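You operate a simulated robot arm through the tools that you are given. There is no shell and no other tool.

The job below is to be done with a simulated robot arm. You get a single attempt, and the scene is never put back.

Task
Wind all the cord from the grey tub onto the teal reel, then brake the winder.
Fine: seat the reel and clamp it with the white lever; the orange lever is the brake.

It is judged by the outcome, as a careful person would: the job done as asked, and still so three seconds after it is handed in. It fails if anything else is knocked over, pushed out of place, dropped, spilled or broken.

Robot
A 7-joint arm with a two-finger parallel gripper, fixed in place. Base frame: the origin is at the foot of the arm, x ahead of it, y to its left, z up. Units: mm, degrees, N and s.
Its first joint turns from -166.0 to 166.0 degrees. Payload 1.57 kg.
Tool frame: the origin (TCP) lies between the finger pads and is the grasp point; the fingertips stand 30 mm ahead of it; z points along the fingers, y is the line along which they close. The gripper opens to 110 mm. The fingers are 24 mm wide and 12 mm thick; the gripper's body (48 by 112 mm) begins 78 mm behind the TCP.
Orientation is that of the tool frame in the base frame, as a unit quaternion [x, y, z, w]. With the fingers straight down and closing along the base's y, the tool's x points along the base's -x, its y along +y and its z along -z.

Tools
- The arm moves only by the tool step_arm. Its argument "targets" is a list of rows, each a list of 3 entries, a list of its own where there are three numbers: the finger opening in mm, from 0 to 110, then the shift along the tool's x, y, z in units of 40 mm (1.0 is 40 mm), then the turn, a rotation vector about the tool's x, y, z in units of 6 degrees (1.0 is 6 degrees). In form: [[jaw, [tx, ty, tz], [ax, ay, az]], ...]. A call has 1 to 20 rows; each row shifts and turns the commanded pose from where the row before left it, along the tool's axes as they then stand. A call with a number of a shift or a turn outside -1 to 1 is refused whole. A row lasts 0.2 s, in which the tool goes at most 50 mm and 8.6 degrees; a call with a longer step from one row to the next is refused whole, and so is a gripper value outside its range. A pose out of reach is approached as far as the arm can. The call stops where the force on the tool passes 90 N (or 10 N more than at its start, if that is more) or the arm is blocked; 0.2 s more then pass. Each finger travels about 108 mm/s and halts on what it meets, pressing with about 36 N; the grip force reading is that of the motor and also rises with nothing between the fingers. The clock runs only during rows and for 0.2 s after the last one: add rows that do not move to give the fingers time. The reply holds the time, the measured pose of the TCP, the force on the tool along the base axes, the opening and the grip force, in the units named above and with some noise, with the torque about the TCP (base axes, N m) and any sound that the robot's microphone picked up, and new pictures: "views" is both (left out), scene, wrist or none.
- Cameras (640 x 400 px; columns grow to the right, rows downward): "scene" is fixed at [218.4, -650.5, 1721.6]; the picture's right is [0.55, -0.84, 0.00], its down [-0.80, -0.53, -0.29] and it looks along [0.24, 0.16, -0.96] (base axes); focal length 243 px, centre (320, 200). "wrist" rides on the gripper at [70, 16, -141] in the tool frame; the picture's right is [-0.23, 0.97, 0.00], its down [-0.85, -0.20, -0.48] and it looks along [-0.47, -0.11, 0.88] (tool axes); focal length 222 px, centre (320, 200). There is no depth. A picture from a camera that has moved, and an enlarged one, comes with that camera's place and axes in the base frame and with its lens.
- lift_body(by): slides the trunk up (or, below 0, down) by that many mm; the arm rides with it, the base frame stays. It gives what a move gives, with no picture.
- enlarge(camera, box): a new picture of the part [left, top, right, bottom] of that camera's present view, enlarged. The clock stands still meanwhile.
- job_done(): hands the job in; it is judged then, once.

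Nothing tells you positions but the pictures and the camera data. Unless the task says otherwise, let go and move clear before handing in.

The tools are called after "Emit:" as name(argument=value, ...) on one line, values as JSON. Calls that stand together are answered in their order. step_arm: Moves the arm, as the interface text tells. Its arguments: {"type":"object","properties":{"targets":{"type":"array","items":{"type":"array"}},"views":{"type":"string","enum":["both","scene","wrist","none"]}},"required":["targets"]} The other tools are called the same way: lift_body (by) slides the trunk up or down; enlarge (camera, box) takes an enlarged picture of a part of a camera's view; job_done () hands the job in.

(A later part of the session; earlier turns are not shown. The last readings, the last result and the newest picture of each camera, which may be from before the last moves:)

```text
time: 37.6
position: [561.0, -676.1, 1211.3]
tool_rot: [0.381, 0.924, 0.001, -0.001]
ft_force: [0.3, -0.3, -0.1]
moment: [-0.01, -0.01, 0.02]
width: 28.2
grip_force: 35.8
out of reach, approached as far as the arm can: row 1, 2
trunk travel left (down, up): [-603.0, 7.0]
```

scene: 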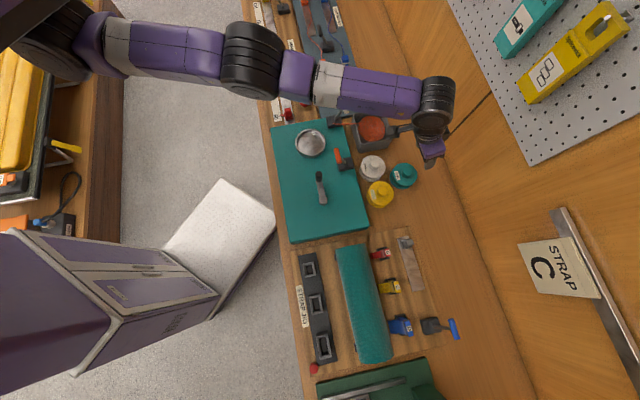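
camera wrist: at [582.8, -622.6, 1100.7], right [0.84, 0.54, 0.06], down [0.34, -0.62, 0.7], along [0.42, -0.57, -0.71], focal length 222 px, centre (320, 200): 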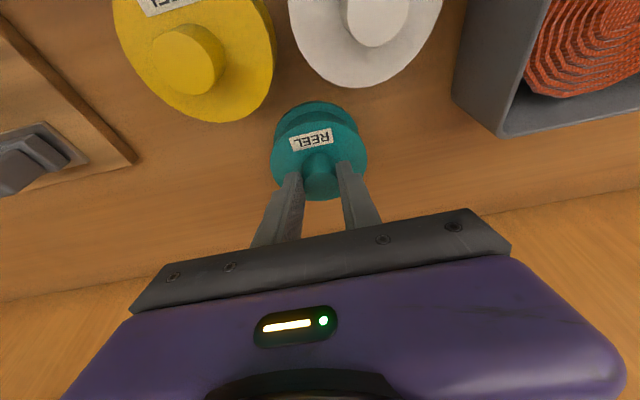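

It's still not moving inward. I'll look at the arm's posture before trying anything else.

Emit:
step_arm(targets=[[15, [0, 0, 0], [0, 0, 0]]], views="both")

Emit:
enlarge(camera="scene", box=[0, 0, 500, 312])

```text
time: 38.0
position: [558.8, -675.5, 1211.9]
tool_rot: [0.382, 0.924, 0.0, -0.001]
ft_force: [-1.3, 0.0, -1.6]
moment: [-0.02, -0.01, -0.01]
width: 28.1
grip_force: 36.4
trunk travel left (down, up): [-603.0, 7.0]
camera wrist: at [521.3, -615.9, 1353.1], right [0.85, 0.53, 0.0], down [0.46, -0.75, 0.48], along [0.25, -0.41, -0.88], focal length 222 px, centre (320, 200)
```

scene: 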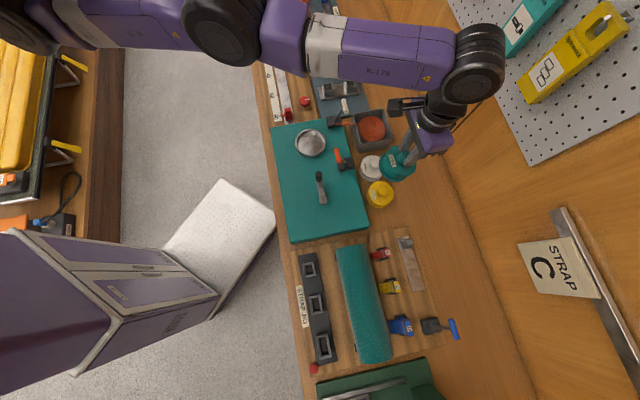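
wrist: 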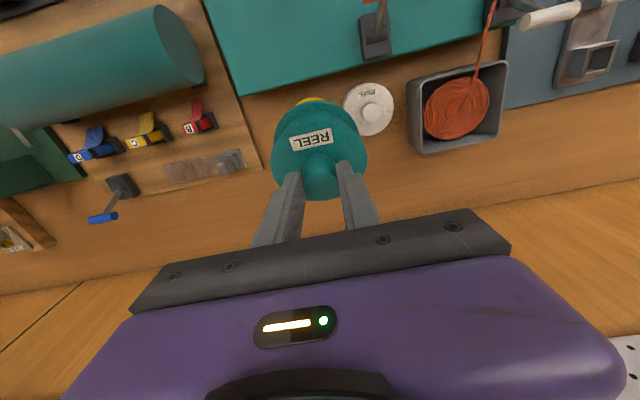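

```text
1.28 times, centred on (250, 156) of scene
camera zoom: at [218.4, -650.5, 1721.6], right [0.55, -0.84, 0.0], down [-0.8, -0.53, -0.29], along [0.24, 0.16, -0.96], focal length 311 px, centre (410, 256)
```

zoom: 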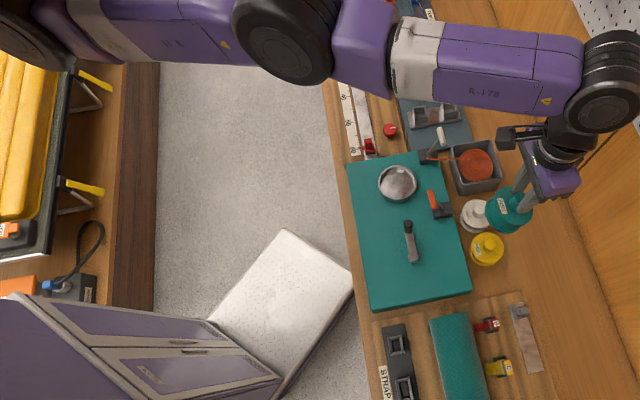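

The arm isn't fully straight, so a joint limit, maybe wrist yaw, could be blocking inward motion. The reel is round, so I can change yaw freely. I'll rotate toward the starting yaw and retry.

Emit:
step_arm(targets=[[15, [0, 0, 0], [0, 0, -1]], [15, [0, 0, 0], [0, 0, -1]], [15, [0, 0, 0], [0, 0, -1]], [15, [0.5, 0, 0], [0, 0, 0]], [15, [0.5, 0, 0], [0, 0, 0]], [15, [0, 0, 0], [0, 0, 0]]], views="none")

```text
time: 39.4
position: [532.2, -686.0, 1212.0]
tool_rot: [0.233, 0.972, 0.001, -0.001]
ft_force: [-0.4, 0.4, -0.5]
moment: [-0.05, -0.03, -0.04]
width: 28.2
grip_force: 36.1
out of reach, approached as far as the arm can: row 4, 5
trunk travel left (down, up): [-603.0, 7.0]
```

Yaw turns freely, but radial motion is still blocked. I'll test whether the wrist pitch is the limit by pivoting the tool slightly inward about the wrist and then trying a small inward move.

Emit:
step_arm(targets=[[15, [0, 0, 0], [0, 0, 1]], [15, [0, 0, 0], [0, 0, 1]], [15, [0, 0, 0], [0, 0, 1]], [15, [0, 0, 0], [0, 0, 1]], [15, [0.65, 0, -0.03], [0, 1, 0]], [15, [0.65, 0, -0.03], [0, 1, 0]], [15, [0, 0, 0], [0, 0, 0]]], views="none")

Emit:
step_arm(targets=[[15, [0.6, 0, 0], [0, 0, 0]], [15, [0.6, 0, 0], [0, 0, 0]], [15, [0, 0, 0], [0, 0, 0]]], views="none")

```text
time: 41.0
position: [499.8, -646.0, 1216.4]
tool_rot: [0.429, 0.897, 0.046, -0.094]
ft_force: [-0.9, 0.4, -1.4]
moment: [0.0, -0.02, -0.02]
width: 28.1
grip_force: 36.1
trunk travel left (down, up): [-603.0, 7.0]
```

```text
time: 41.8
position: [481.4, -652.1, 1227.8]
tool_rot: [0.428, 0.898, 0.045, -0.096]
ft_force: [-0.4, -0.3, -1.0]
moment: [0.0, -0.01, 0.0]
width: 28.0
grip_force: 36.3
out of reach, approached as far as the arm can: row 1, 2
trunk travel left (down, up): [-603.0, 7.0]
```

The arm is creeping inward a few mm per attempt, so it seems to be a near-straight elbow singularity rather than a hard stop. I'll feed many small inward steps with a slight sideways correction to work out of it.

Emit:
step_arm(targets=[[15, [0.3, 0.15, 0], [0, 0, 0]], [15, [0.3, 0.15, 0], [0, 0, 0]], [15, [0.3, 0.15, 0], [0, 0, 0]], [15, [0.3, 0.15, 0], [0, 0, 0]], [15, [0.3, 0.15, 0], [0, 0, 0]], [15, [0.3, 0.15, 0], [0, 0, 0]], [15, [0.3, 0.15, 0], [0, 0, 0]], [15, [0.3, 0.15, 0], [0, 0, 0]], [15, [0, 0, 0], [0, 0, 0]]], views="scene")

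```text
time: 43.8
position: [486.6, -649.3, 1242.9]
tool_rot: [0.428, 0.898, 0.045, -0.095]
ft_force: [0.2, 0.6, -0.8]
moment: [-0.02, -0.02, 0.0]
width: 27.8
grip_force: 36.4
out of reach, approached as far as the arm can: row 1, 2, 3, 4, 5, 6, 7, 8
trunk travel left (down, up): [-603.0, 7.0]
```

scene: 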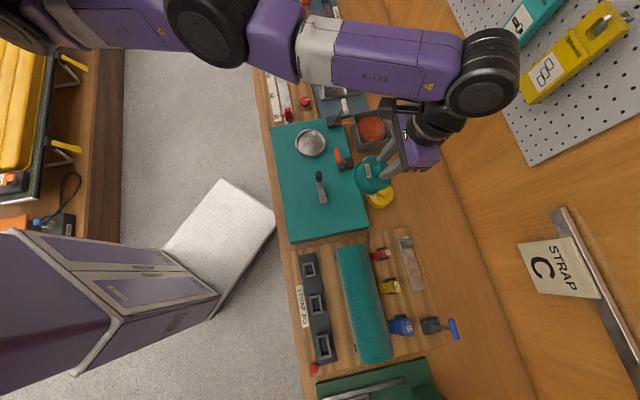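

Still stuck radially. I'll probe which directions are free, starting with a purely sideways move, to work out what's limiting it.

Emit:
step_arm(targets=[[15, [0, 0.7, 0], [0, 0, 0]], [15, [0, 0.7, 0], [0, 0, 0]], [15, [0, 0, 0], [0, 0, 0]]], views="none")

Emit:
step_arm(targets=[[15, [0, 0, -0.7], [0, 0, 0]], [15, [0, 0, -0.7], [0, 0, 0]], [15, [0, 0, 0], [0, 0, 0]]], views="none")

```text
time: 44.6
position: [537.3, -632.2, 1242.5]
tool_rot: [0.429, 0.897, 0.045, -0.095]
ft_force: [-0.7, 0.4, -1.0]
moment: [0.01, 0.01, 0.02]
width: 28.1
grip_force: 35.5
out of reach, approached as far as the arm can: row 1, 2
trunk travel left (down, up): [-603.0, 7.0]
```

```text
time: 45.4
position: [539.6, -628.6, 1296.2]
tool_rot: [0.428, 0.898, 0.044, -0.094]
ft_force: [0.3, 0.2, -0.7]
moment: [-0.01, 0.03, -0.04]
width: 27.9
grip_force: 36.0
out of reach, approached as far as the arm can: row 1, 2
trunk travel left (down, up): [-603.0, 7.0]
```

The evidence fits an elbow locked dead straight: the arm only slides along a sphere around the shoulder. A downward move in the elbow's bending direction should unlock it, and there's room to come down here.

Emit:
step_arm(targets=[[15, [-0.1, 0, 0.49], [0, 0, 0]], [15, [-0.1, 0, 0.49], [0, 0, 0]], [15, [-0.1, 0, 0.49], [0, 0, 0]], [15, [-0.1, 0, 0.49], [0, 0, 0]], [15, [0, 0, 0], [0, 0, 0]]], views="none")

```text
time: 46.6
position: [542.4, -632.3, 1215.0]
tool_rot: [0.428, 0.898, 0.045, -0.095]
ft_force: [-0.4, -0.2, -0.7]
moment: [-0.02, -0.05, 0.04]
width: 27.9
grip_force: 35.8
out of reach, approached as far as the arm can: row 2
trunk travel left (down, up): [-603.0, 7.0]
```

Rows 3 and 4 completed, so the elbow seems to be unlocking. Now I'll try inward toward the shoulder with a slight downward component.

Emit:
step_arm(targets=[[15, [0.2, 0.05, 0.3], [0, 0, 0]], [15, [0.3, 0.08, 0.2], [0, 0, 0]], [15, [0.4, 0.1, 0.1], [0, 0, 0]], [15, [0.4, 0.1, 0], [0, 0, 0]], [15, [0, 0, 0], [0, 0, 0]]], views="none")

```text
time: 47.8
position: [539.6, -632.8, 1204.2]
tool_rot: [0.428, 0.898, 0.046, -0.095]
ft_force: [0.9, -0.6, 0.2]
moment: [-0.02, -0.03, 0.04]
width: 28.2
grip_force: 36.0
out of reach, approached as far as the arm can: row 1, 2, 3, 4
trunk travel left (down, up): [-603.0, 7.0]
```

The elbow may be slightly hyper-extended, which would trap the solver. I'll raise the arm, then descend along an outward-biased arc so the elbow can pass through straight and bend the normal way.

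Emit:
step_arm(targets=[[15, [0.2, 0, -0.9], [0, 0, 0]], [15, [0.2, 0, -0.9], [0, 0, 0]], [15, [0.2, 0, -0.9], [0, 0, 0]], [15, [0.2, 0, -0.9], [0, 0, 0]], [15, [0.2, 0, -0.9], [0, 0, 0]], [15, [0, 0, 0], [0, 0, 0]]], views="none")

```text
time: 49.2
position: [531.9, -619.3, 1379.4]
tool_rot: [0.433, 0.897, 0.036, -0.084]
ft_force: [0.3, 0.9, -0.1]
moment: [-0.03, -0.01, -0.03]
width: 28.0
grip_force: 36.6
out of reach, approached as far as the arm can: row 3, 4, 5
trunk travel left (down, up): [-603.0, 7.0]
```

Emit:
step_arm(targets=[[15, [-0.45, 0, 0.85], [0, 0, 0]], [15, [-0.45, 0, 0.85], [0, 0, 0]], [15, [-0.45, 0, 0.85], [0, 0, 0]], [15, [-0.4, 0, 0.85], [0, 0, 0]], [15, [-0.4, 0, 0.85], [0, 0, 0]], [15, [0, 0, 0], [0, 0, 0]]], views="none")

```text
time: 50.6
position: [556.0, -629.6, 1199.0]
tool_rot: [0.427, 0.898, 0.044, -0.096]
ft_force: [0.1, -0.6, -0.1]
moment: [-0.03, 0.01, -0.02]
width: 28.1
grip_force: 36.2
out of reach, approached as far as the arm can: row 1, 3, 4, 5
trunk travel left (down, up): [-603.0, 7.0]
```

Now testing inward again.

Emit:
step_arm(targets=[[15, [0.5, 0.12, 0.05], [0, 0, 0]], [15, [0.5, 0.12, 0.05], [0, 0, 0]], [15, [0, 0, 0], [0, 0, 0]]], views="none")

```text
time: 51.4
position: [537.1, -590.7, 1203.8]
tool_rot: [0.427, 0.898, 0.045, -0.094]
ft_force: [0.1, 0.4, -1.7]
moment: [-0.03, 0.01, 0.0]
width: 28.0
grip_force: 35.9
trunk travel left (down, up): [-603.0, 7.0]
```

Unlocked: the arm moved inward freely. I'll stay away from full stretch from now on. Next I'll restore the 16.6° outward tilt so the reel hangs level again.

Emit:
step_arm(targets=[[15, [0.5, 0.2, 0], [0, -1, 0]], [15, [0.5, 0.2, 0], [0, -1, 0]], [15, [0, 0, 0], [0, 0, -1]], [15, [0, 0, 0], [0, -0.922, 0]], [15, [0, 0, 0], [0, -0.922, 0]], [15, [0, 0, 0], [0, -0.922, 0]], [15, [0, 0, 0], [0, 0, 0]]], views="both")

```text
time: 53.0
position: [524.7, -551.6, 1210.0]
tool_rot: [0.379, 0.914, -0.056, 0.134]
ft_force: [0.1, -0.2, -0.6]
moment: [0.01, 0.01, 0.02]
width: 28.1
grip_force: 35.6
trunk travel left (down, up): [-603.0, 7.0]
camera wrist: at [460.7, -464.6, 1325.4], right [0.84, 0.54, 0.06], down [0.34, -0.62, 0.7], along [0.42, -0.57, -0.71], focal length 222 px, centre (320, 200)
```

scene: 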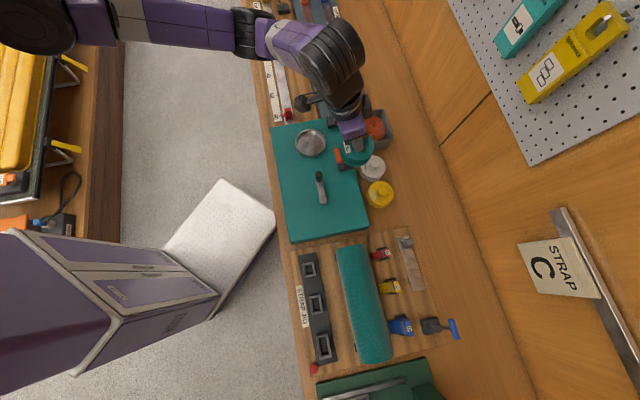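
wrist: 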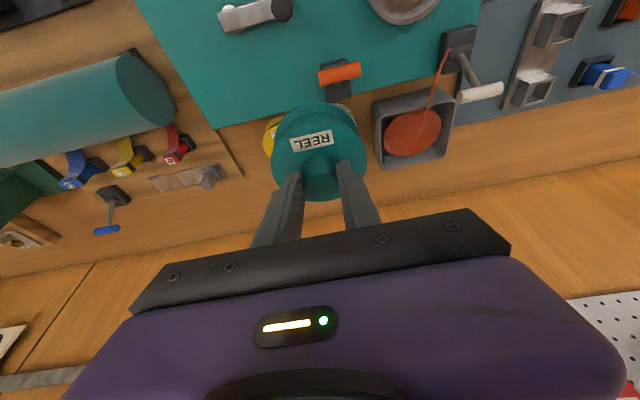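

The reel is held securely and level, at n≈761, a≈-19. I'll move over the cup at this height.

Emit:
step_arm(targets=[[15, [0.478, 0.698, -0.143], [0, 0, 0]], [15, [0.478, 0.698, -0.143], [0, 0, 0]], [15, [0.478, 0.698, -0.143], [0, 0, 0]], [15, [0.478, 0.698, -0.143], [0, 0, 0]], [15, [0.478, 0.698, -0.143], [0, 0, 0]], [15, [0, 0, 0], [0, 0, 0]]], views="both")

```text
time: 54.4
position: [553.1, -384.2, 1211.7]
tool_rot: [0.378, 0.914, -0.055, 0.134]
ft_force: [0.3, -0.4, -0.1]
moment: [0.03, 0.0, 0.0]
width: 28.2
grip_force: 35.9
trunk travel left (down, up): [-603.0, 7.0]
camera wrist: at [488.6, -296.0, 1327.1], right [0.84, 0.54, 0.06], down [0.34, -0.62, 0.7], along [0.42, -0.57, -0.71], focal length 222 px, centre (320, 200)
```

scene: 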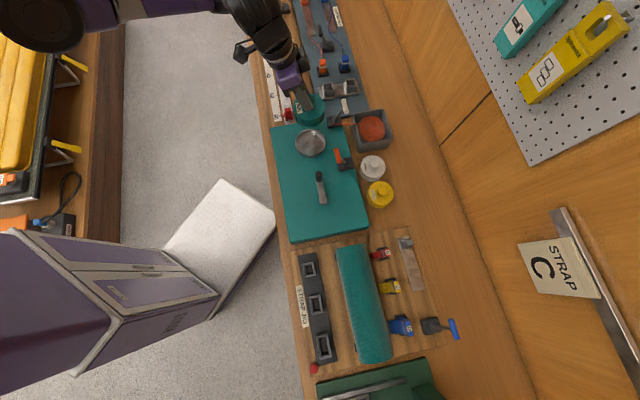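
wrist: 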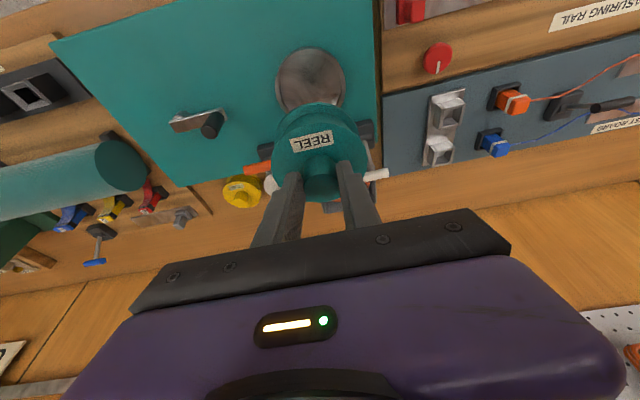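

The reel is above the cup. I'll zoom in to refine the cup centre from both cameras before lowering.

Emit:
enlarge(camera="wrist", box=[230, 20, 400, 170])

Emit:
enlarge(camera="scene", box=[270, 70, 380, 180])

```text
2.67 times, centred on (315, 95) of wrist
camera zoom: at [488.6, -296.0, 1327.1], right [0.84, 0.54, 0.06], down [0.34, -0.62, 0.7], along [0.42, -0.57, -0.71], focal length 592 px, centre (333, 480)
```

zoom: 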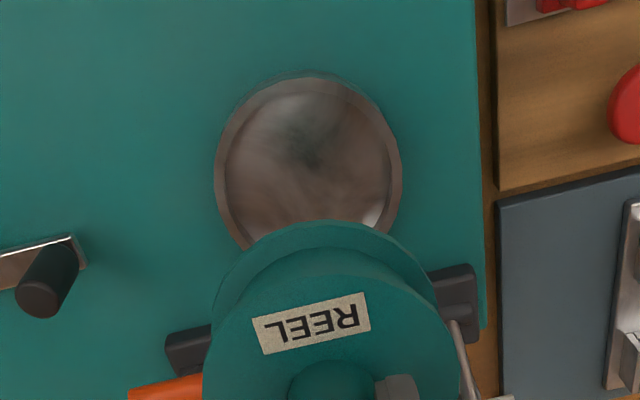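

```text
3.64 times, centred on (325, 125) of scene
camera zoom: at [218.4, -650.5, 1721.6], right [0.55, -0.84, 0.0], down [-0.8, -0.53, -0.29], along [0.24, 0.16, -0.96], focal length 883 px, centre (302, 473)
```

zoom: 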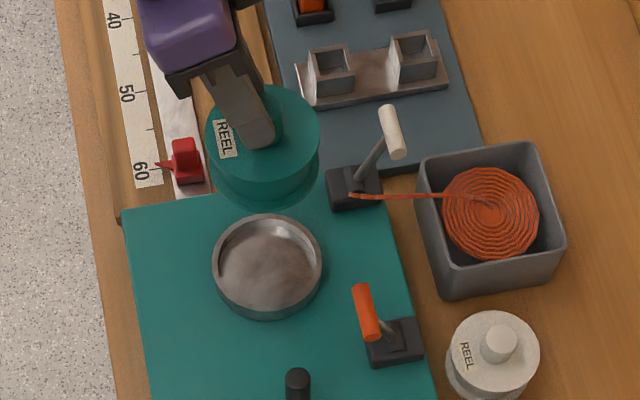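

The cup centre comes out at about n≈666, a≈121, and the reel is within 1–2 mm of it. I'll trim sideways slightly, then lower the trunk to just above the rim.

Emit:
step_arm(targets=[[15, [0, 0.03, 0], [0, 0, 0]], [15, [0, 0, 0], [0, 0, 0]]], views="none")

Emit:
lift_body(by=-130)

Emit:
enlarge(camera="wrist", box=[230, 20, 430, 200])

Emit:
enlarge(camera="scene", box=[270, 80, 370, 180])

```text
time: 55.0
position: [553.4, -381.1, 1208.9]
tool_rot: [0.378, 0.914, -0.056, 0.133]
ft_force: [-0.5, 0.0, -1.1]
moment: [0.06, 0.02, -0.02]
width: 27.9
grip_force: 35.9
trunk travel left (down, up): [-603.0, 7.0]
```

```text
time: 56.6
position: [554.3, -381.1, 1081.0]
tool_rot: [0.377, 0.915, -0.055, 0.133]
ft_force: [-0.4, -1.1, -0.9]
moment: [-0.01, 0.01, 0.0]
width: 28.0
grip_force: 35.6
trunk travel left (down, up): [-473.0, 137.0]
```

```text
2.22 times, centred on (330, 110) of wrist
camera zoom: at [489.3, -295.0, 1196.6], right [0.84, 0.54, 0.06], down [0.34, -0.62, 0.7], along [0.42, -0.57, -0.71], focal length 494 px, centre (298, 400)
```

zoom: 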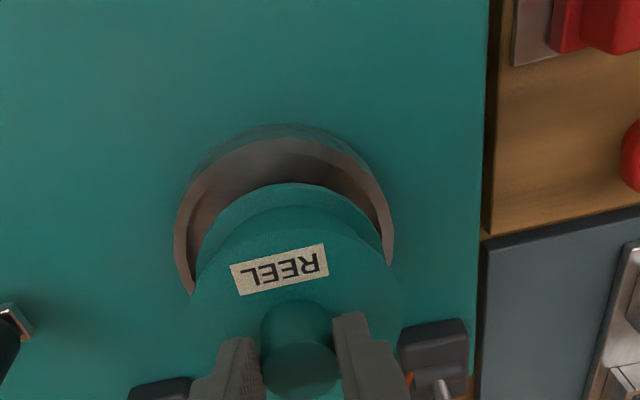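

```text
4.00 times, centred on (320, 130) of scene
camera zoom: at [218.4, -650.5, 1721.6], right [0.55, -0.84, 0.0], down [-0.8, -0.53, -0.29], along [0.24, 0.16, -0.96], focal length 971 px, centre (320, 480)
```

zoom: 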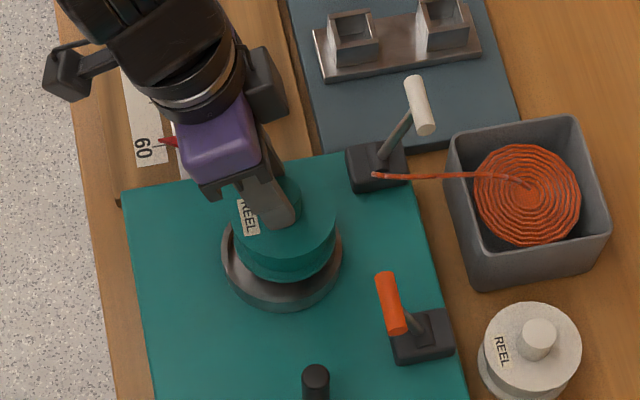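

The reel is roughly centred over the cup, but I want a precise offset before lowering. I'll zoom in tighter.

Emit:
enlarge(camera="scene", box=[288, 118, 338, 160])

Emit:
enlarge(camera="wrist", box=[285, 60, 385, 160])

```text
9.52 times, centred on (313, 139) of scene
camera zoom: at [218.4, -650.5, 1721.6], right [0.55, -0.84, 0.0], down [-0.8, -0.53, -0.29], along [0.24, 0.16, -0.96], focal length 2312 px, centre (387, 781)
```

zoom: 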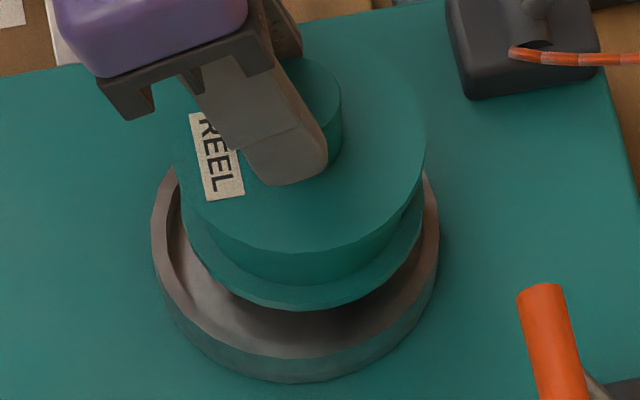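

```text
4.00 times, centred on (335, 110) of wrist
camera zoom: at [489.3, -295.0, 1196.6], right [0.84, 0.54, 0.06], down [0.34, -0.62, 0.7], along [0.42, -0.57, -0.71], focal length 888 px, centre (260, 560)
```

zoom: 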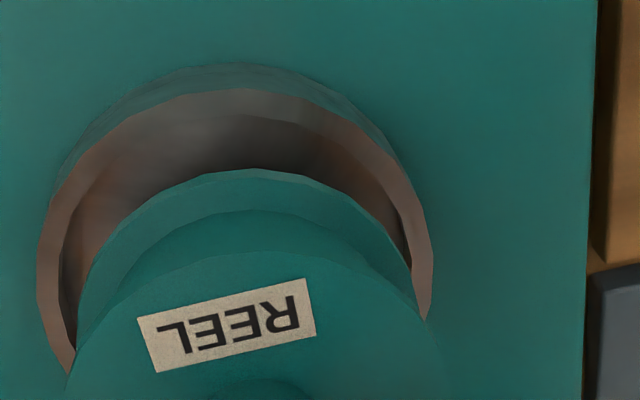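

Relative measurements put the reel about 2.5 mm too far toward the wall and well centred sideways. I'll correct that and lower 14 mm to just above the rim.

Emit:
step_arm(targets=[[15, [0.06, 0, -0.018], [0, 0, 0]], [15, [0, 0, 0], [0, 0, 0]]], views="none")

Emit:
lift_body(by=-14)

Emit:
enlarge(camera="scene", box=[288, 118, 338, 160])

Emit:
enlarge(camera="wrist", box=[285, 60, 385, 160])

```text
time: 57.2
position: [553.2, -380.3, 1079.7]
tool_rot: [0.378, 0.914, -0.056, 0.133]
ft_force: [0.3, 0.4, -0.8]
moment: [0.02, 0.0, 0.01]
width: 28.2
grip_force: 35.8
trunk travel left (down, up): [-473.0, 137.0]
```

```text
time: 57.8
position: [551.4, -380.8, 1066.5]
tool_rot: [0.378, 0.914, -0.056, 0.133]
ft_force: [-0.7, -0.2, -0.7]
moment: [0.02, -0.04, 0.01]
width: 28.3
grip_force: 35.8
trunk travel left (down, up): [-459.0, 151.0]
```

```text
9.52 times, centred on (313, 139) of scene
camera zoom: at [218.4, -650.5, 1721.6], right [0.55, -0.84, 0.0], down [-0.8, -0.53, -0.29], along [0.24, 0.16, -0.96], focal length 2312 px, centre (387, 781)
```

zoom: 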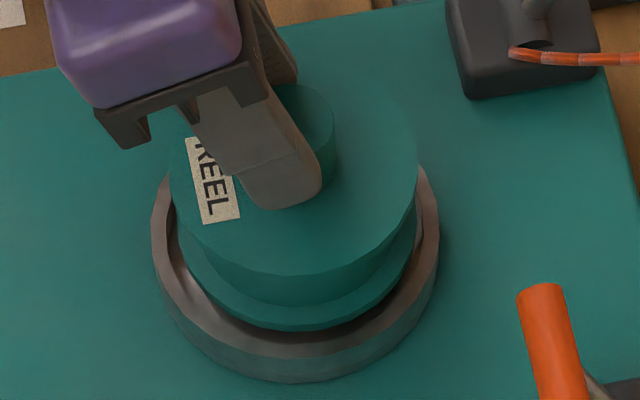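

```text
4.00 times, centred on (335, 110) of wrist
camera zoom: at [487.5, -293.3, 1182.7], right [0.84, 0.54, 0.06], down [0.34, -0.62, 0.7], along [0.42, -0.57, -0.71], focal length 888 px, centre (260, 560)
```

zoom: 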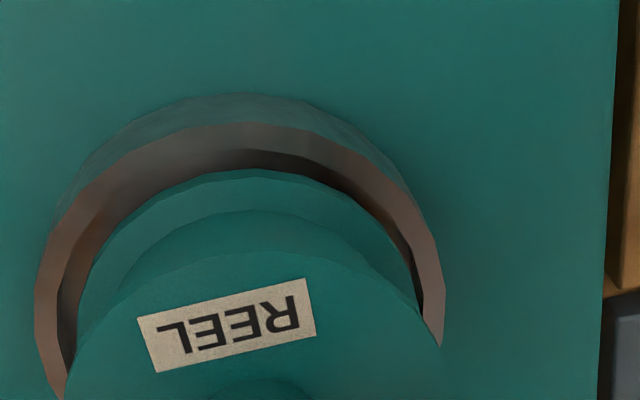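

Nearly concentric now, with the reel about 1 mm off sideways. I'll trim and lower slowly into the cup.

Emit:
step_arm(targets=[[15, [0.012, -0.026, 0], [0, 0, 0]], [15, [0, 0, 0], [0, 0, 0]]], views="none")

Emit:
lift_body(by=-10)

Emit:
enlarge(camera="wrist", box=[285, 60, 385, 160])

Emit:
enlarge(camera="scene", box=[288, 118, 338, 160])

```text
time: 58.4
position: [551.5, -379.9, 1066.2]
tool_rot: [0.378, 0.914, -0.057, 0.134]
ft_force: [0.3, 0.0, -1.2]
moment: [0.01, -0.01, -0.01]
width: 28.3
grip_force: 36.0
trunk travel left (down, up): [-459.0, 151.0]
```

```text
time: 59.0
position: [551.8, -381.3, 1056.2]
tool_rot: [0.378, 0.914, -0.056, 0.133]
ft_force: [0.0, 0.3, -0.3]
moment: [0.01, 0.03, -0.01]
width: 28.0
grip_force: 36.3
trunk travel left (down, up): [-449.0, 161.0]
```

```text
4.00 times, centred on (335, 110) of wrist
camera zoom: at [486.6, -293.9, 1172.1], right [0.84, 0.54, 0.06], down [0.34, -0.62, 0.7], along [0.42, -0.57, -0.71], focal length 888 px, centre (260, 560)
```

zoom: 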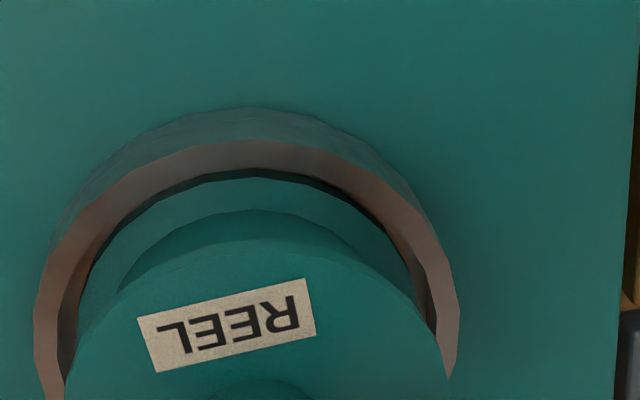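

```text
9.52 times, centred on (313, 139) of scene
camera zoom: at [218.4, -650.5, 1721.6], right [0.55, -0.84, 0.0], down [-0.8, -0.53, -0.29], along [0.24, 0.16, -0.96], focal length 2312 px, centre (387, 781)
```

zoom: 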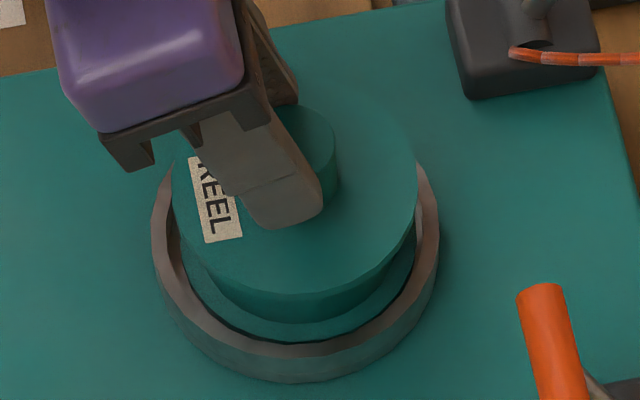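

No contact force, and the lower flange is entering the rim with gaps all round. I'll continue down.

Emit:
lift_body(by=-8)

Emit:
enlarge(camera="wrist", box=[285, 60, 385, 160])

```text
time: 59.5
position: [551.7, -381.3, 1049.8]
tool_rot: [0.377, 0.914, -0.057, 0.135]
ft_force: [0.0, -1.7, 27.8]
moment: [-0.37, -0.31, -0.02]
width: 28.2
grip_force: 36.1
trunk travel left (down, up): [-441.0, 169.0]
```

```text
4.00 times, centred on (335, 110) of wrist
camera zoom: at [486.6, -293.9, 1165.5], right [0.84, 0.54, 0.06], down [0.34, -0.62, 0.71], along [0.42, -0.57, -0.7], focal length 888 px, centre (260, 560)
```

zoom: 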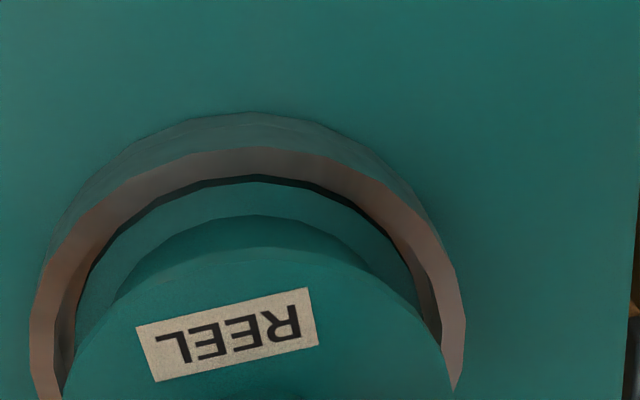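

Contact of about 28 N, centred near the reel axis, means the reel has landed on the cup floor. I'll ease off 1 mm and open the gripper.

Emit:
lift_body(by=1)

Emit:
step_arm(targets=[[32, [0, 0, 0], [0, 0, 0]], [40, [0, 0, 0], [0, 0, 0]], [60, [0, 0, 0], [0, 0, 0]], [60, [0, 0, 0], [0, 0, 0]]], views="both")

Emit:
enlarge(camera="scene", box=[288, 118, 338, 160])

Emit:
enlarge(camera="wrist", box=[260, 60, 400, 200])

```text
time: 60.1
position: [552.1, -381.4, 1050.2]
tool_rot: [0.378, 0.914, -0.056, 0.135]
ft_force: [4.3, -5.8, 23.7]
moment: [-0.71, -0.66, 0.0]
width: 28.2
grip_force: 36.0
trunk travel left (down, up): [-442.0, 168.0]
```

```text
time: 61.1
position: [550.4, -380.2, 1048.8]
tool_rot: [0.379, 0.914, -0.055, 0.132]
ft_force: [-0.1, 0.1, -0.2]
moment: [-0.01, 0.03, -0.01]
width: 60.0
grip_force: 0.0
trunk travel left (down, up): [-442.0, 168.0]
camera wrist: at [486.6, -293.9, 1165.1], right [0.84, 0.54, 0.06], down [0.34, -0.62, 0.7], along [0.42, -0.57, -0.71], focal length 222 px, centre (320, 200)
```

scene: 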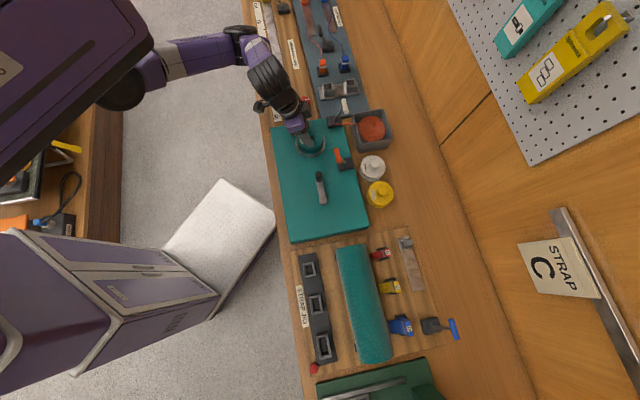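
wrist: 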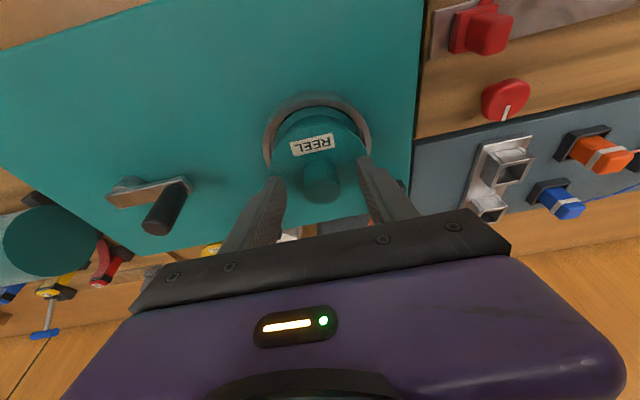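

```text
9.52 times, centred on (313, 139) of scene
camera zoom: at [218.4, -650.5, 1721.6], right [0.55, -0.84, 0.0], down [-0.8, -0.53, -0.29], along [0.24, 0.16, -0.96], focal length 2312 px, centre (387, 781)
```

zoom: 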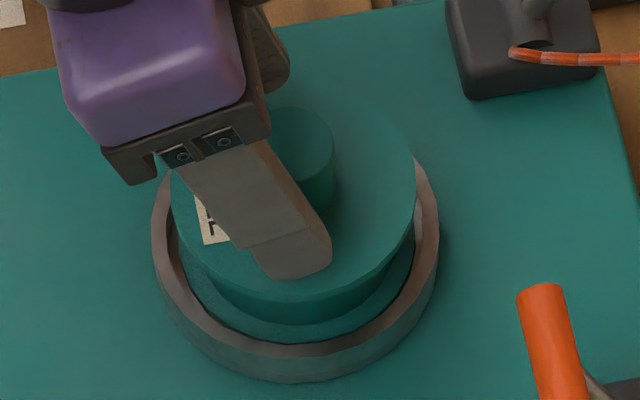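

```text
2.86 times, centred on (330, 130) of wrist
camera zoom: at [486.6, -293.9, 1165.1], right [0.84, 0.54, 0.06], down [0.34, -0.62, 0.7], along [0.42, -0.57, -0.71], focal length 635 px, centre (291, 400)
```

zoom: 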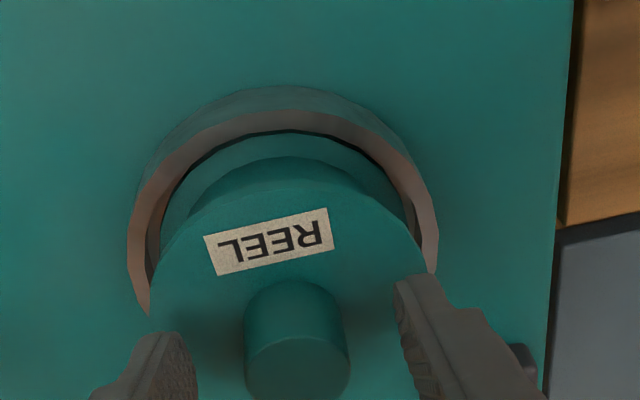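

The gripper is open and force is zero, with the reel sitting inside the cup. I'll rise clear with the trunk and inspect the seating.

Emit:
lift_body(by=120)

Emit:
step_arm(targets=[[80, [0.3, 0, -0.1], [0, 0.922, 0]], [100, [0.3, 0, -0.1], [0, 0.922, 0]], [110, [0.3, 0, -0.1], [0, 0.922, 0]], [110, [0.5, 0, 0], [0, 0, 0]], [110, [0.5, 0, 0], [0, 0, 0]], [110, [0, 0, 0], [0, 0, 0]]], views="both")

Emit:
enlarge(camera="scene", box=[280, 90, 360, 170])

Emit:
enlarge(camera="wrist", box=[200, 20, 440, 230])

```text
time: 62.6
position: [550.9, -380.7, 1168.3]
tool_rot: [0.378, 0.914, -0.055, 0.133]
ft_force: [-0.4, -0.5, 1.2]
moment: [0.0, -0.01, -0.01]
width: 60.1
grip_force: 0.0
trunk travel left (down, up): [-562.0, 48.0]
```

```text
time: 64.0
position: [494.5, -325.2, 1174.8]
tool_rot: [0.381, 0.925, 0.0, -0.001]
ft_force: [-1.1, 0.4, -0.7]
moment: [-0.02, -0.01, -0.04]
width: 109.8
grip_force: 0.1
trunk travel left (down, up): [-562.0, 48.0]
camera wrist: at [458.4, -265.5, 1316.2], right [0.85, 0.53, 0.0], down [0.46, -0.74, 0.48], along [0.25, -0.41, -0.88], focal length 222 px, centre (320, 200)
```

scene: 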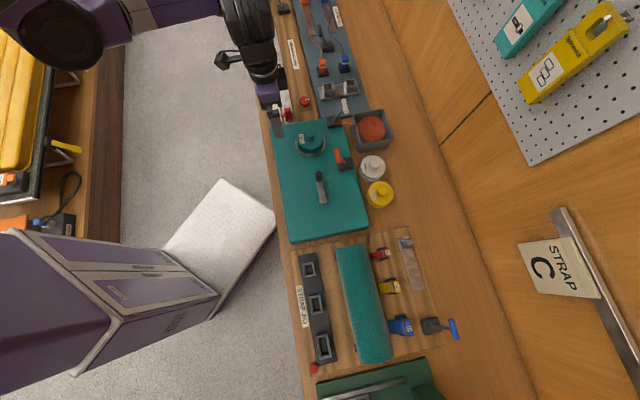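
wrist: 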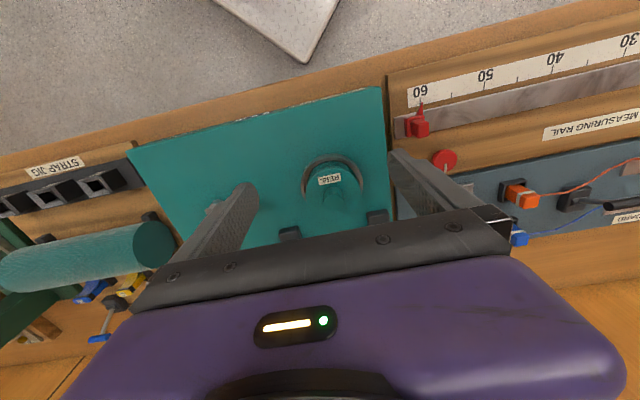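

```text
5.00 times, centred on (320, 130) of scene
camera zoom: at [218.4, -650.5, 1721.6], right [0.55, -0.84, 0.0], down [-0.8, -0.53, -0.29], along [0.24, 0.16, -0.96], focal length 1214 px, centre (320, 550)
```

zoom: 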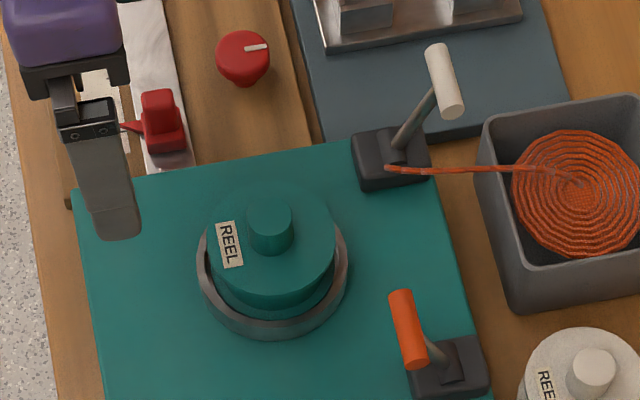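

```text
1.90 times, centred on (320, 125) of wrist
camera zoom: at [458.4, -265.5, 1316.2], right [0.85, 0.53, 0.0], down [0.46, -0.74, 0.48], along [0.25, -0.41, -0.88], focal length 423 px, centre (320, 343)
```

zoom: 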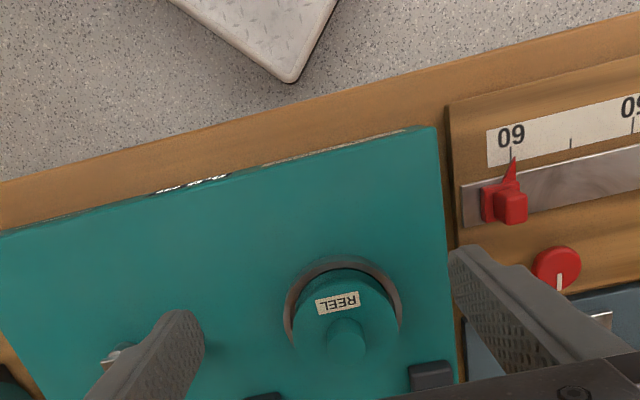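

The reel sits level in the cup. There seem to be labels on the winder's front edge, so I'll zoom in, since they may show crank direction or lever positions.

Emit:
enlarge(camera="wrist", box=[220, 80, 370, 140])

Emit:
enlarge(camera="scene", box=[262, 110, 302, 250])

```text
4.27 times, centred on (295, 110) of wrist
camera zoom: at [458.4, -265.5, 1316.2], right [0.85, 0.53, 0.0], down [0.46, -0.74, 0.48], along [0.25, -0.41, -0.88], focal length 948 px, centre (427, 584)
```

zoom: 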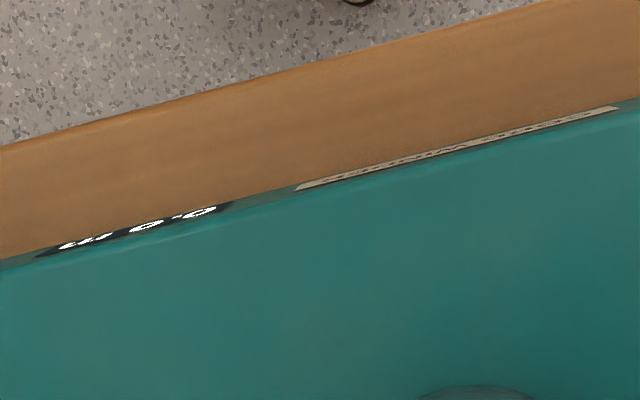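

```text
2.86 times, centred on (282, 180) of scene
camera zoom: at [218.4, -650.5, 1721.6], right [0.55, -0.84, 0.0], down [-0.8, -0.53, -0.29], along [0.24, 0.16, -0.96], focal length 694 px, centre (429, 257)
```

zoom: 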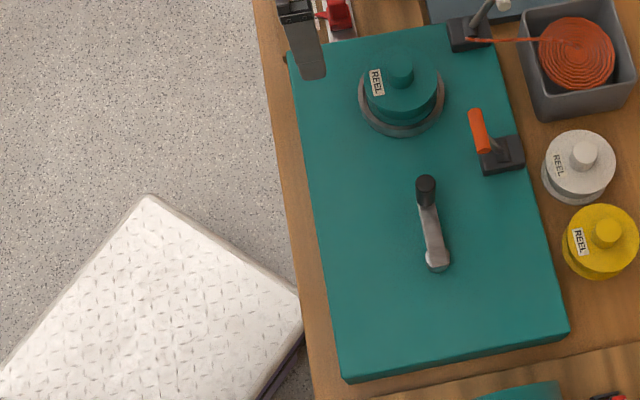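

The front face carries a lit display and a printed label. They could be a cord counter and instructions, so I'll get a camera angle on the front face.

Emit:
step_arm(targets=[[80, [0.29, -0.83, 0.5], [0, 0, 0]], [60, [0.29, -0.83, 0.5], [0, 0, 0]], [60, [0.29, -0.83, 0.5], [0, 0, 0]], [60, [0, 0, 0], [0, -1, 0]], [60, [0, 0, 0], [0, -1, 0]], [60, [0, 0, 0], [0, -1, 0]], [60, [0, 0, 0], [0, 0, 0]]], views="wrist")

```text
time: 65.6
position: [401.9, -371.4, 1115.2]
tool_rot: [0.377, 0.913, -0.061, 0.146]
ft_force: [0.4, 0.2, 0.0]
moment: [-0.02, -0.03, 0.0]
width: 60.3
grip_force: 0.0
trunk travel left (down, up): [-562.0, 48.0]
camera wrist: at [334.5, -283.3, 1227.5], right [0.84, 0.54, 0.07], down [0.33, -0.61, 0.72], along [0.43, -0.58, -0.69], focal length 222 px, centre (320, 200)
```

wrist: 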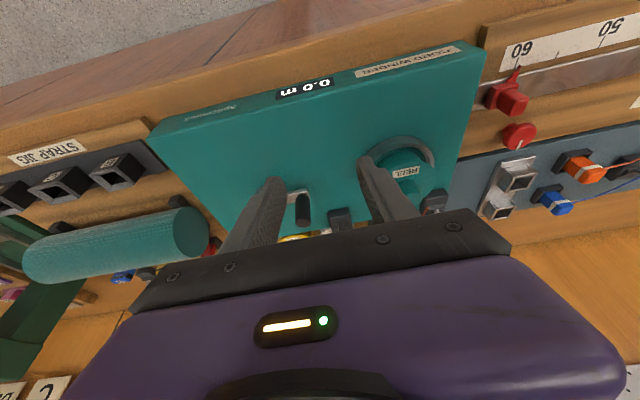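

Excellent: the front face has a display reading "0.0 m" and a label. I'll zoom in.

Emit:
enlarge(camera="wrist", box=[180, 40, 480, 140])

Emit:
enlarge(camera="wrist", box=[260, 100, 480, 250])

```text
2.13 times, centred on (330, 90) of wrist
camera zoom: at [334.5, -283.3, 1227.5], right [0.84, 0.54, 0.07], down [0.33, -0.61, 0.72], along [0.43, -0.58, -0.69], focal length 474 px, centre (299, 435)
```

zoom: 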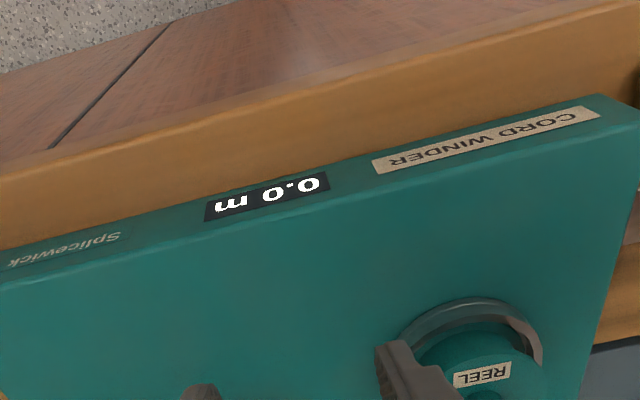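

```text
2.67 times, centred on (370, 175) of wrist
camera zoom: at [334.5, -283.3, 1227.5], right [0.84, 0.54, 0.07], down [0.33, -0.61, 0.72], along [0.43, -0.58, -0.69], focal length 592 px, centre (187, 267)
```

zoom: 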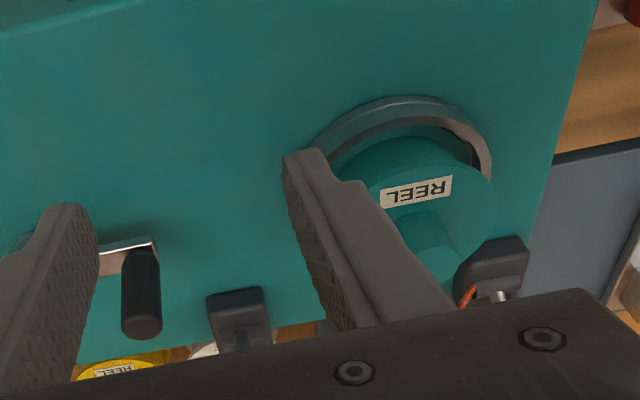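

The winder's display reads 0.0 m, so I can track the wound length. The white lever leans toward the wall (unclamped), with its bar at about n≈800, a≈189, z≈1050. I'll close the fingers, go over it and come down behind it to push it toward the winder.

Emit:
step_arm(targets=[[40, [0, 0, 0], [0, 1, 0]], [20, [0, 0, 0], [0, 1, 0]], [0, [0, 0, 0], [0, 1, 0]], [0, [0, 0, -0.9], [0, 0, 0]], [0, [-0.91, 0.525, 0], [0, 0, 0]], [0, [-0.91, 0.525, 0], [0, 0, 0]], [0, [-0.91, 0.525, 0], [0, 0, 0]], [0, [-0.91, 0.525, 0], [0, 0, 0]], [0, [-0.91, 0.525, 0], [0, 0, 0]], [0, [-0.91, 0.525, 0], [0, 0, 0]], [0, [-0.91, 0.525, 0], [0, 0, 0]], [0, [-0.91, 0.525, 0], [0, 0, 0]], [0, [0, 0, 0], [0, 0, 0]]], views="both")

Emit:
enlarge(camera="wrist", box=[220, 40, 440, 220])

Emit:
enlarge(camera="scene", box=[290, 60, 410, 180])

```text
time: 68.4
position: [726.1, -460.3, 1150.6]
tool_rot: [0.383, 0.924, -0.001, 0.0]
ft_force: [-0.2, 0.0, -0.1]
moment: [0.03, -0.03, -0.01]
width: 0.1
grip_force: 20.9
trunk travel left (down, up): [-562.0, 48.0]
camera wrist: at [687.9, -399.6, 1291.8], right [0.85, 0.53, 0.0], down [0.46, -0.74, 0.48], along [0.25, -0.41, -0.88], focal length 222 px, centre (320, 200)
```

scene: 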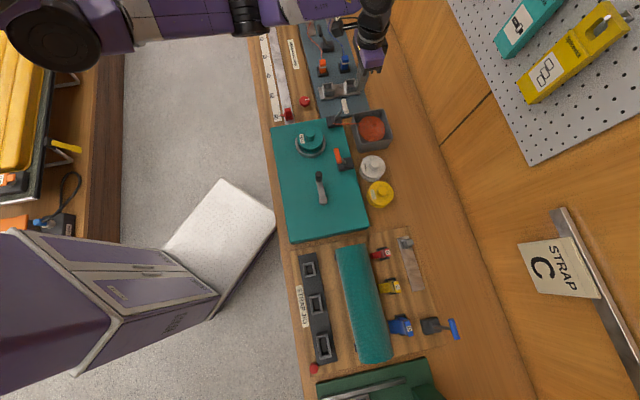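
wrist: 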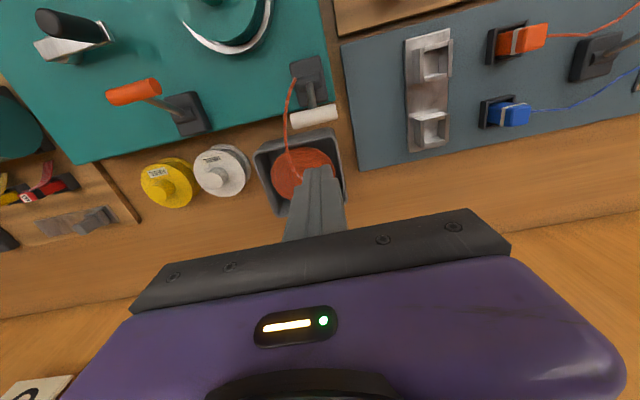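

```text
2.22 times, centred on (330, 130) of wrist
camera zoom: at [687.9, -399.6, 1291.8], right [0.85, 0.53, 0.0], down [0.46, -0.74, 0.48], along [0.25, -0.41, -0.88], focal length 494 px, centre (298, 356)
```

zoom: 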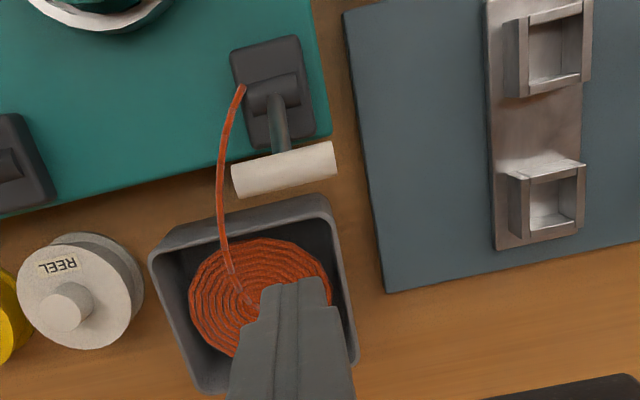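

```text
3.33 times, centred on (350, 120) of scene
camera zoom: at [218.4, -650.5, 1721.6], right [0.55, -0.84, 0.0], down [-0.8, -0.53, -0.29], along [0.24, 0.16, -0.96], focal length 809 px, centre (220, 467)
```

zoom: 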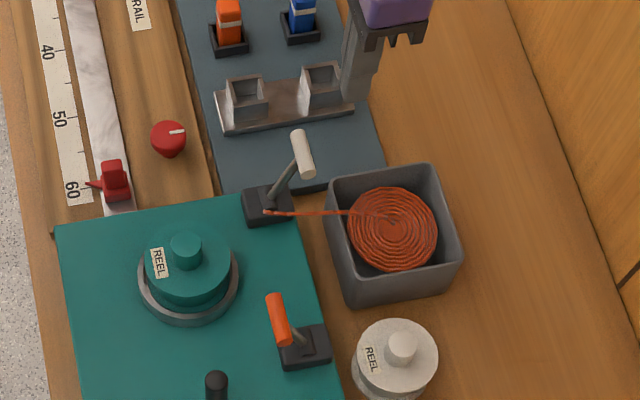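

The closed fingers are behind the white bar (n≈839 vs 800), in line with its stem. I'll descend until the tips are below bar height.

Emit:
step_arm(targets=[[0, [0, 0, 0.8], [0, 0, 0]], [0, [0, 0, 0.8], [0, 0, 0]], [0, [0, 0, 0.65], [0, 0, 0]], [0, [0, 0, 0], [0, 0, 0]]], views="wrist")

Emit:
enlarge(camera="wrist", box=[220, 40, 440, 220])

```text
time: 69.4
position: [726.4, -459.8, 1059.5]
tool_rot: [0.382, 0.924, 0.0, 0.0]
ft_force: [0.8, -0.4, 0.0]
moment: [0.0, 0.0, 0.01]
width: 0.2
grip_force: 21.2
trunk travel left (down, up): [-562.0, 48.0]
camera wrist: at [688.6, -399.1, 1201.3], right [0.85, 0.53, 0.0], down [0.46, -0.74, 0.48], along [0.25, -0.41, -0.88], focal length 222 px, centre (320, 200)
```

wrist: 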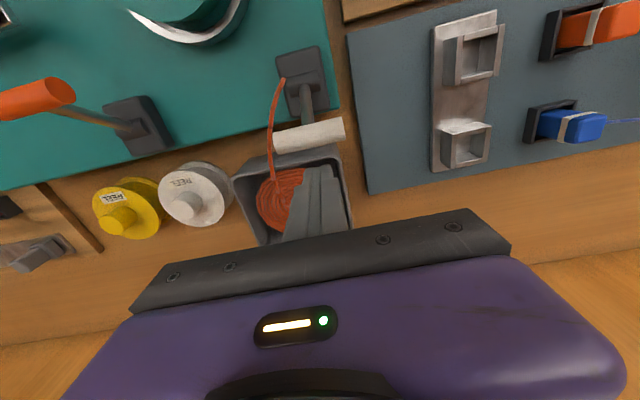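

```text
2.22 times, centred on (330, 130) of wrist
camera zoom: at [688.6, -399.1, 1201.3], right [0.85, 0.53, 0.0], down [0.46, -0.74, 0.48], along [0.25, -0.41, -0.88], focal length 494 px, centre (298, 356)
```

zoom: 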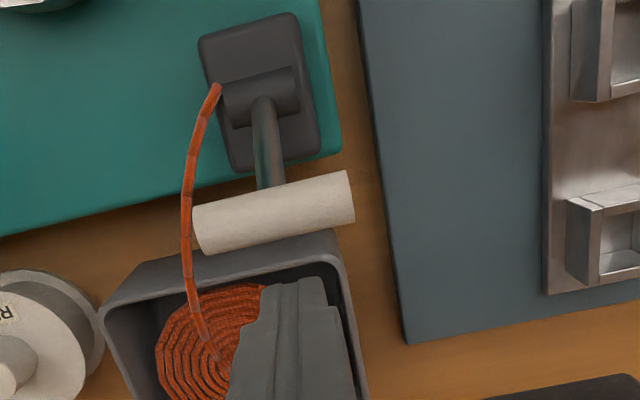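

Aligned with the bar. I'll push toward the winder in small steps, watching force.

Emit:
step_arm(targets=[[0, [0.25, 0, 0], [0, 0, 0]], [0, [0.25, 0, 0], [0, 0, 0]], [0, [0.2, 0, 0], [0, 0, 0]], [0, [0.2, 0, 0], [0, 0, 0]], [0, [0.2, 0, 0], [0, 0, 0]]], views="wrist")

```text
time: 70.6
position: [695.0, -427.4, 1061.4]
tool_rot: [0.383, 0.924, -0.001, 0.0]
ft_force: [1.8, -0.3, 0.0]
moment: [-0.02, -0.01, 0.02]
width: 0.0
grip_force: 21.5
trunk travel left (down, up): [-562.0, 48.0]
camera wrist: at [655.9, -367.0, 1202.7], right [0.85, 0.53, 0.0], down [0.46, -0.75, 0.48], along [0.25, -0.41, -0.88], focal length 222 px, centre (320, 200)
```

wrist: 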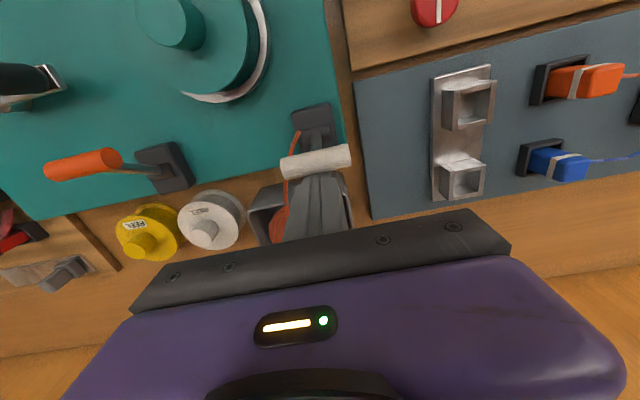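

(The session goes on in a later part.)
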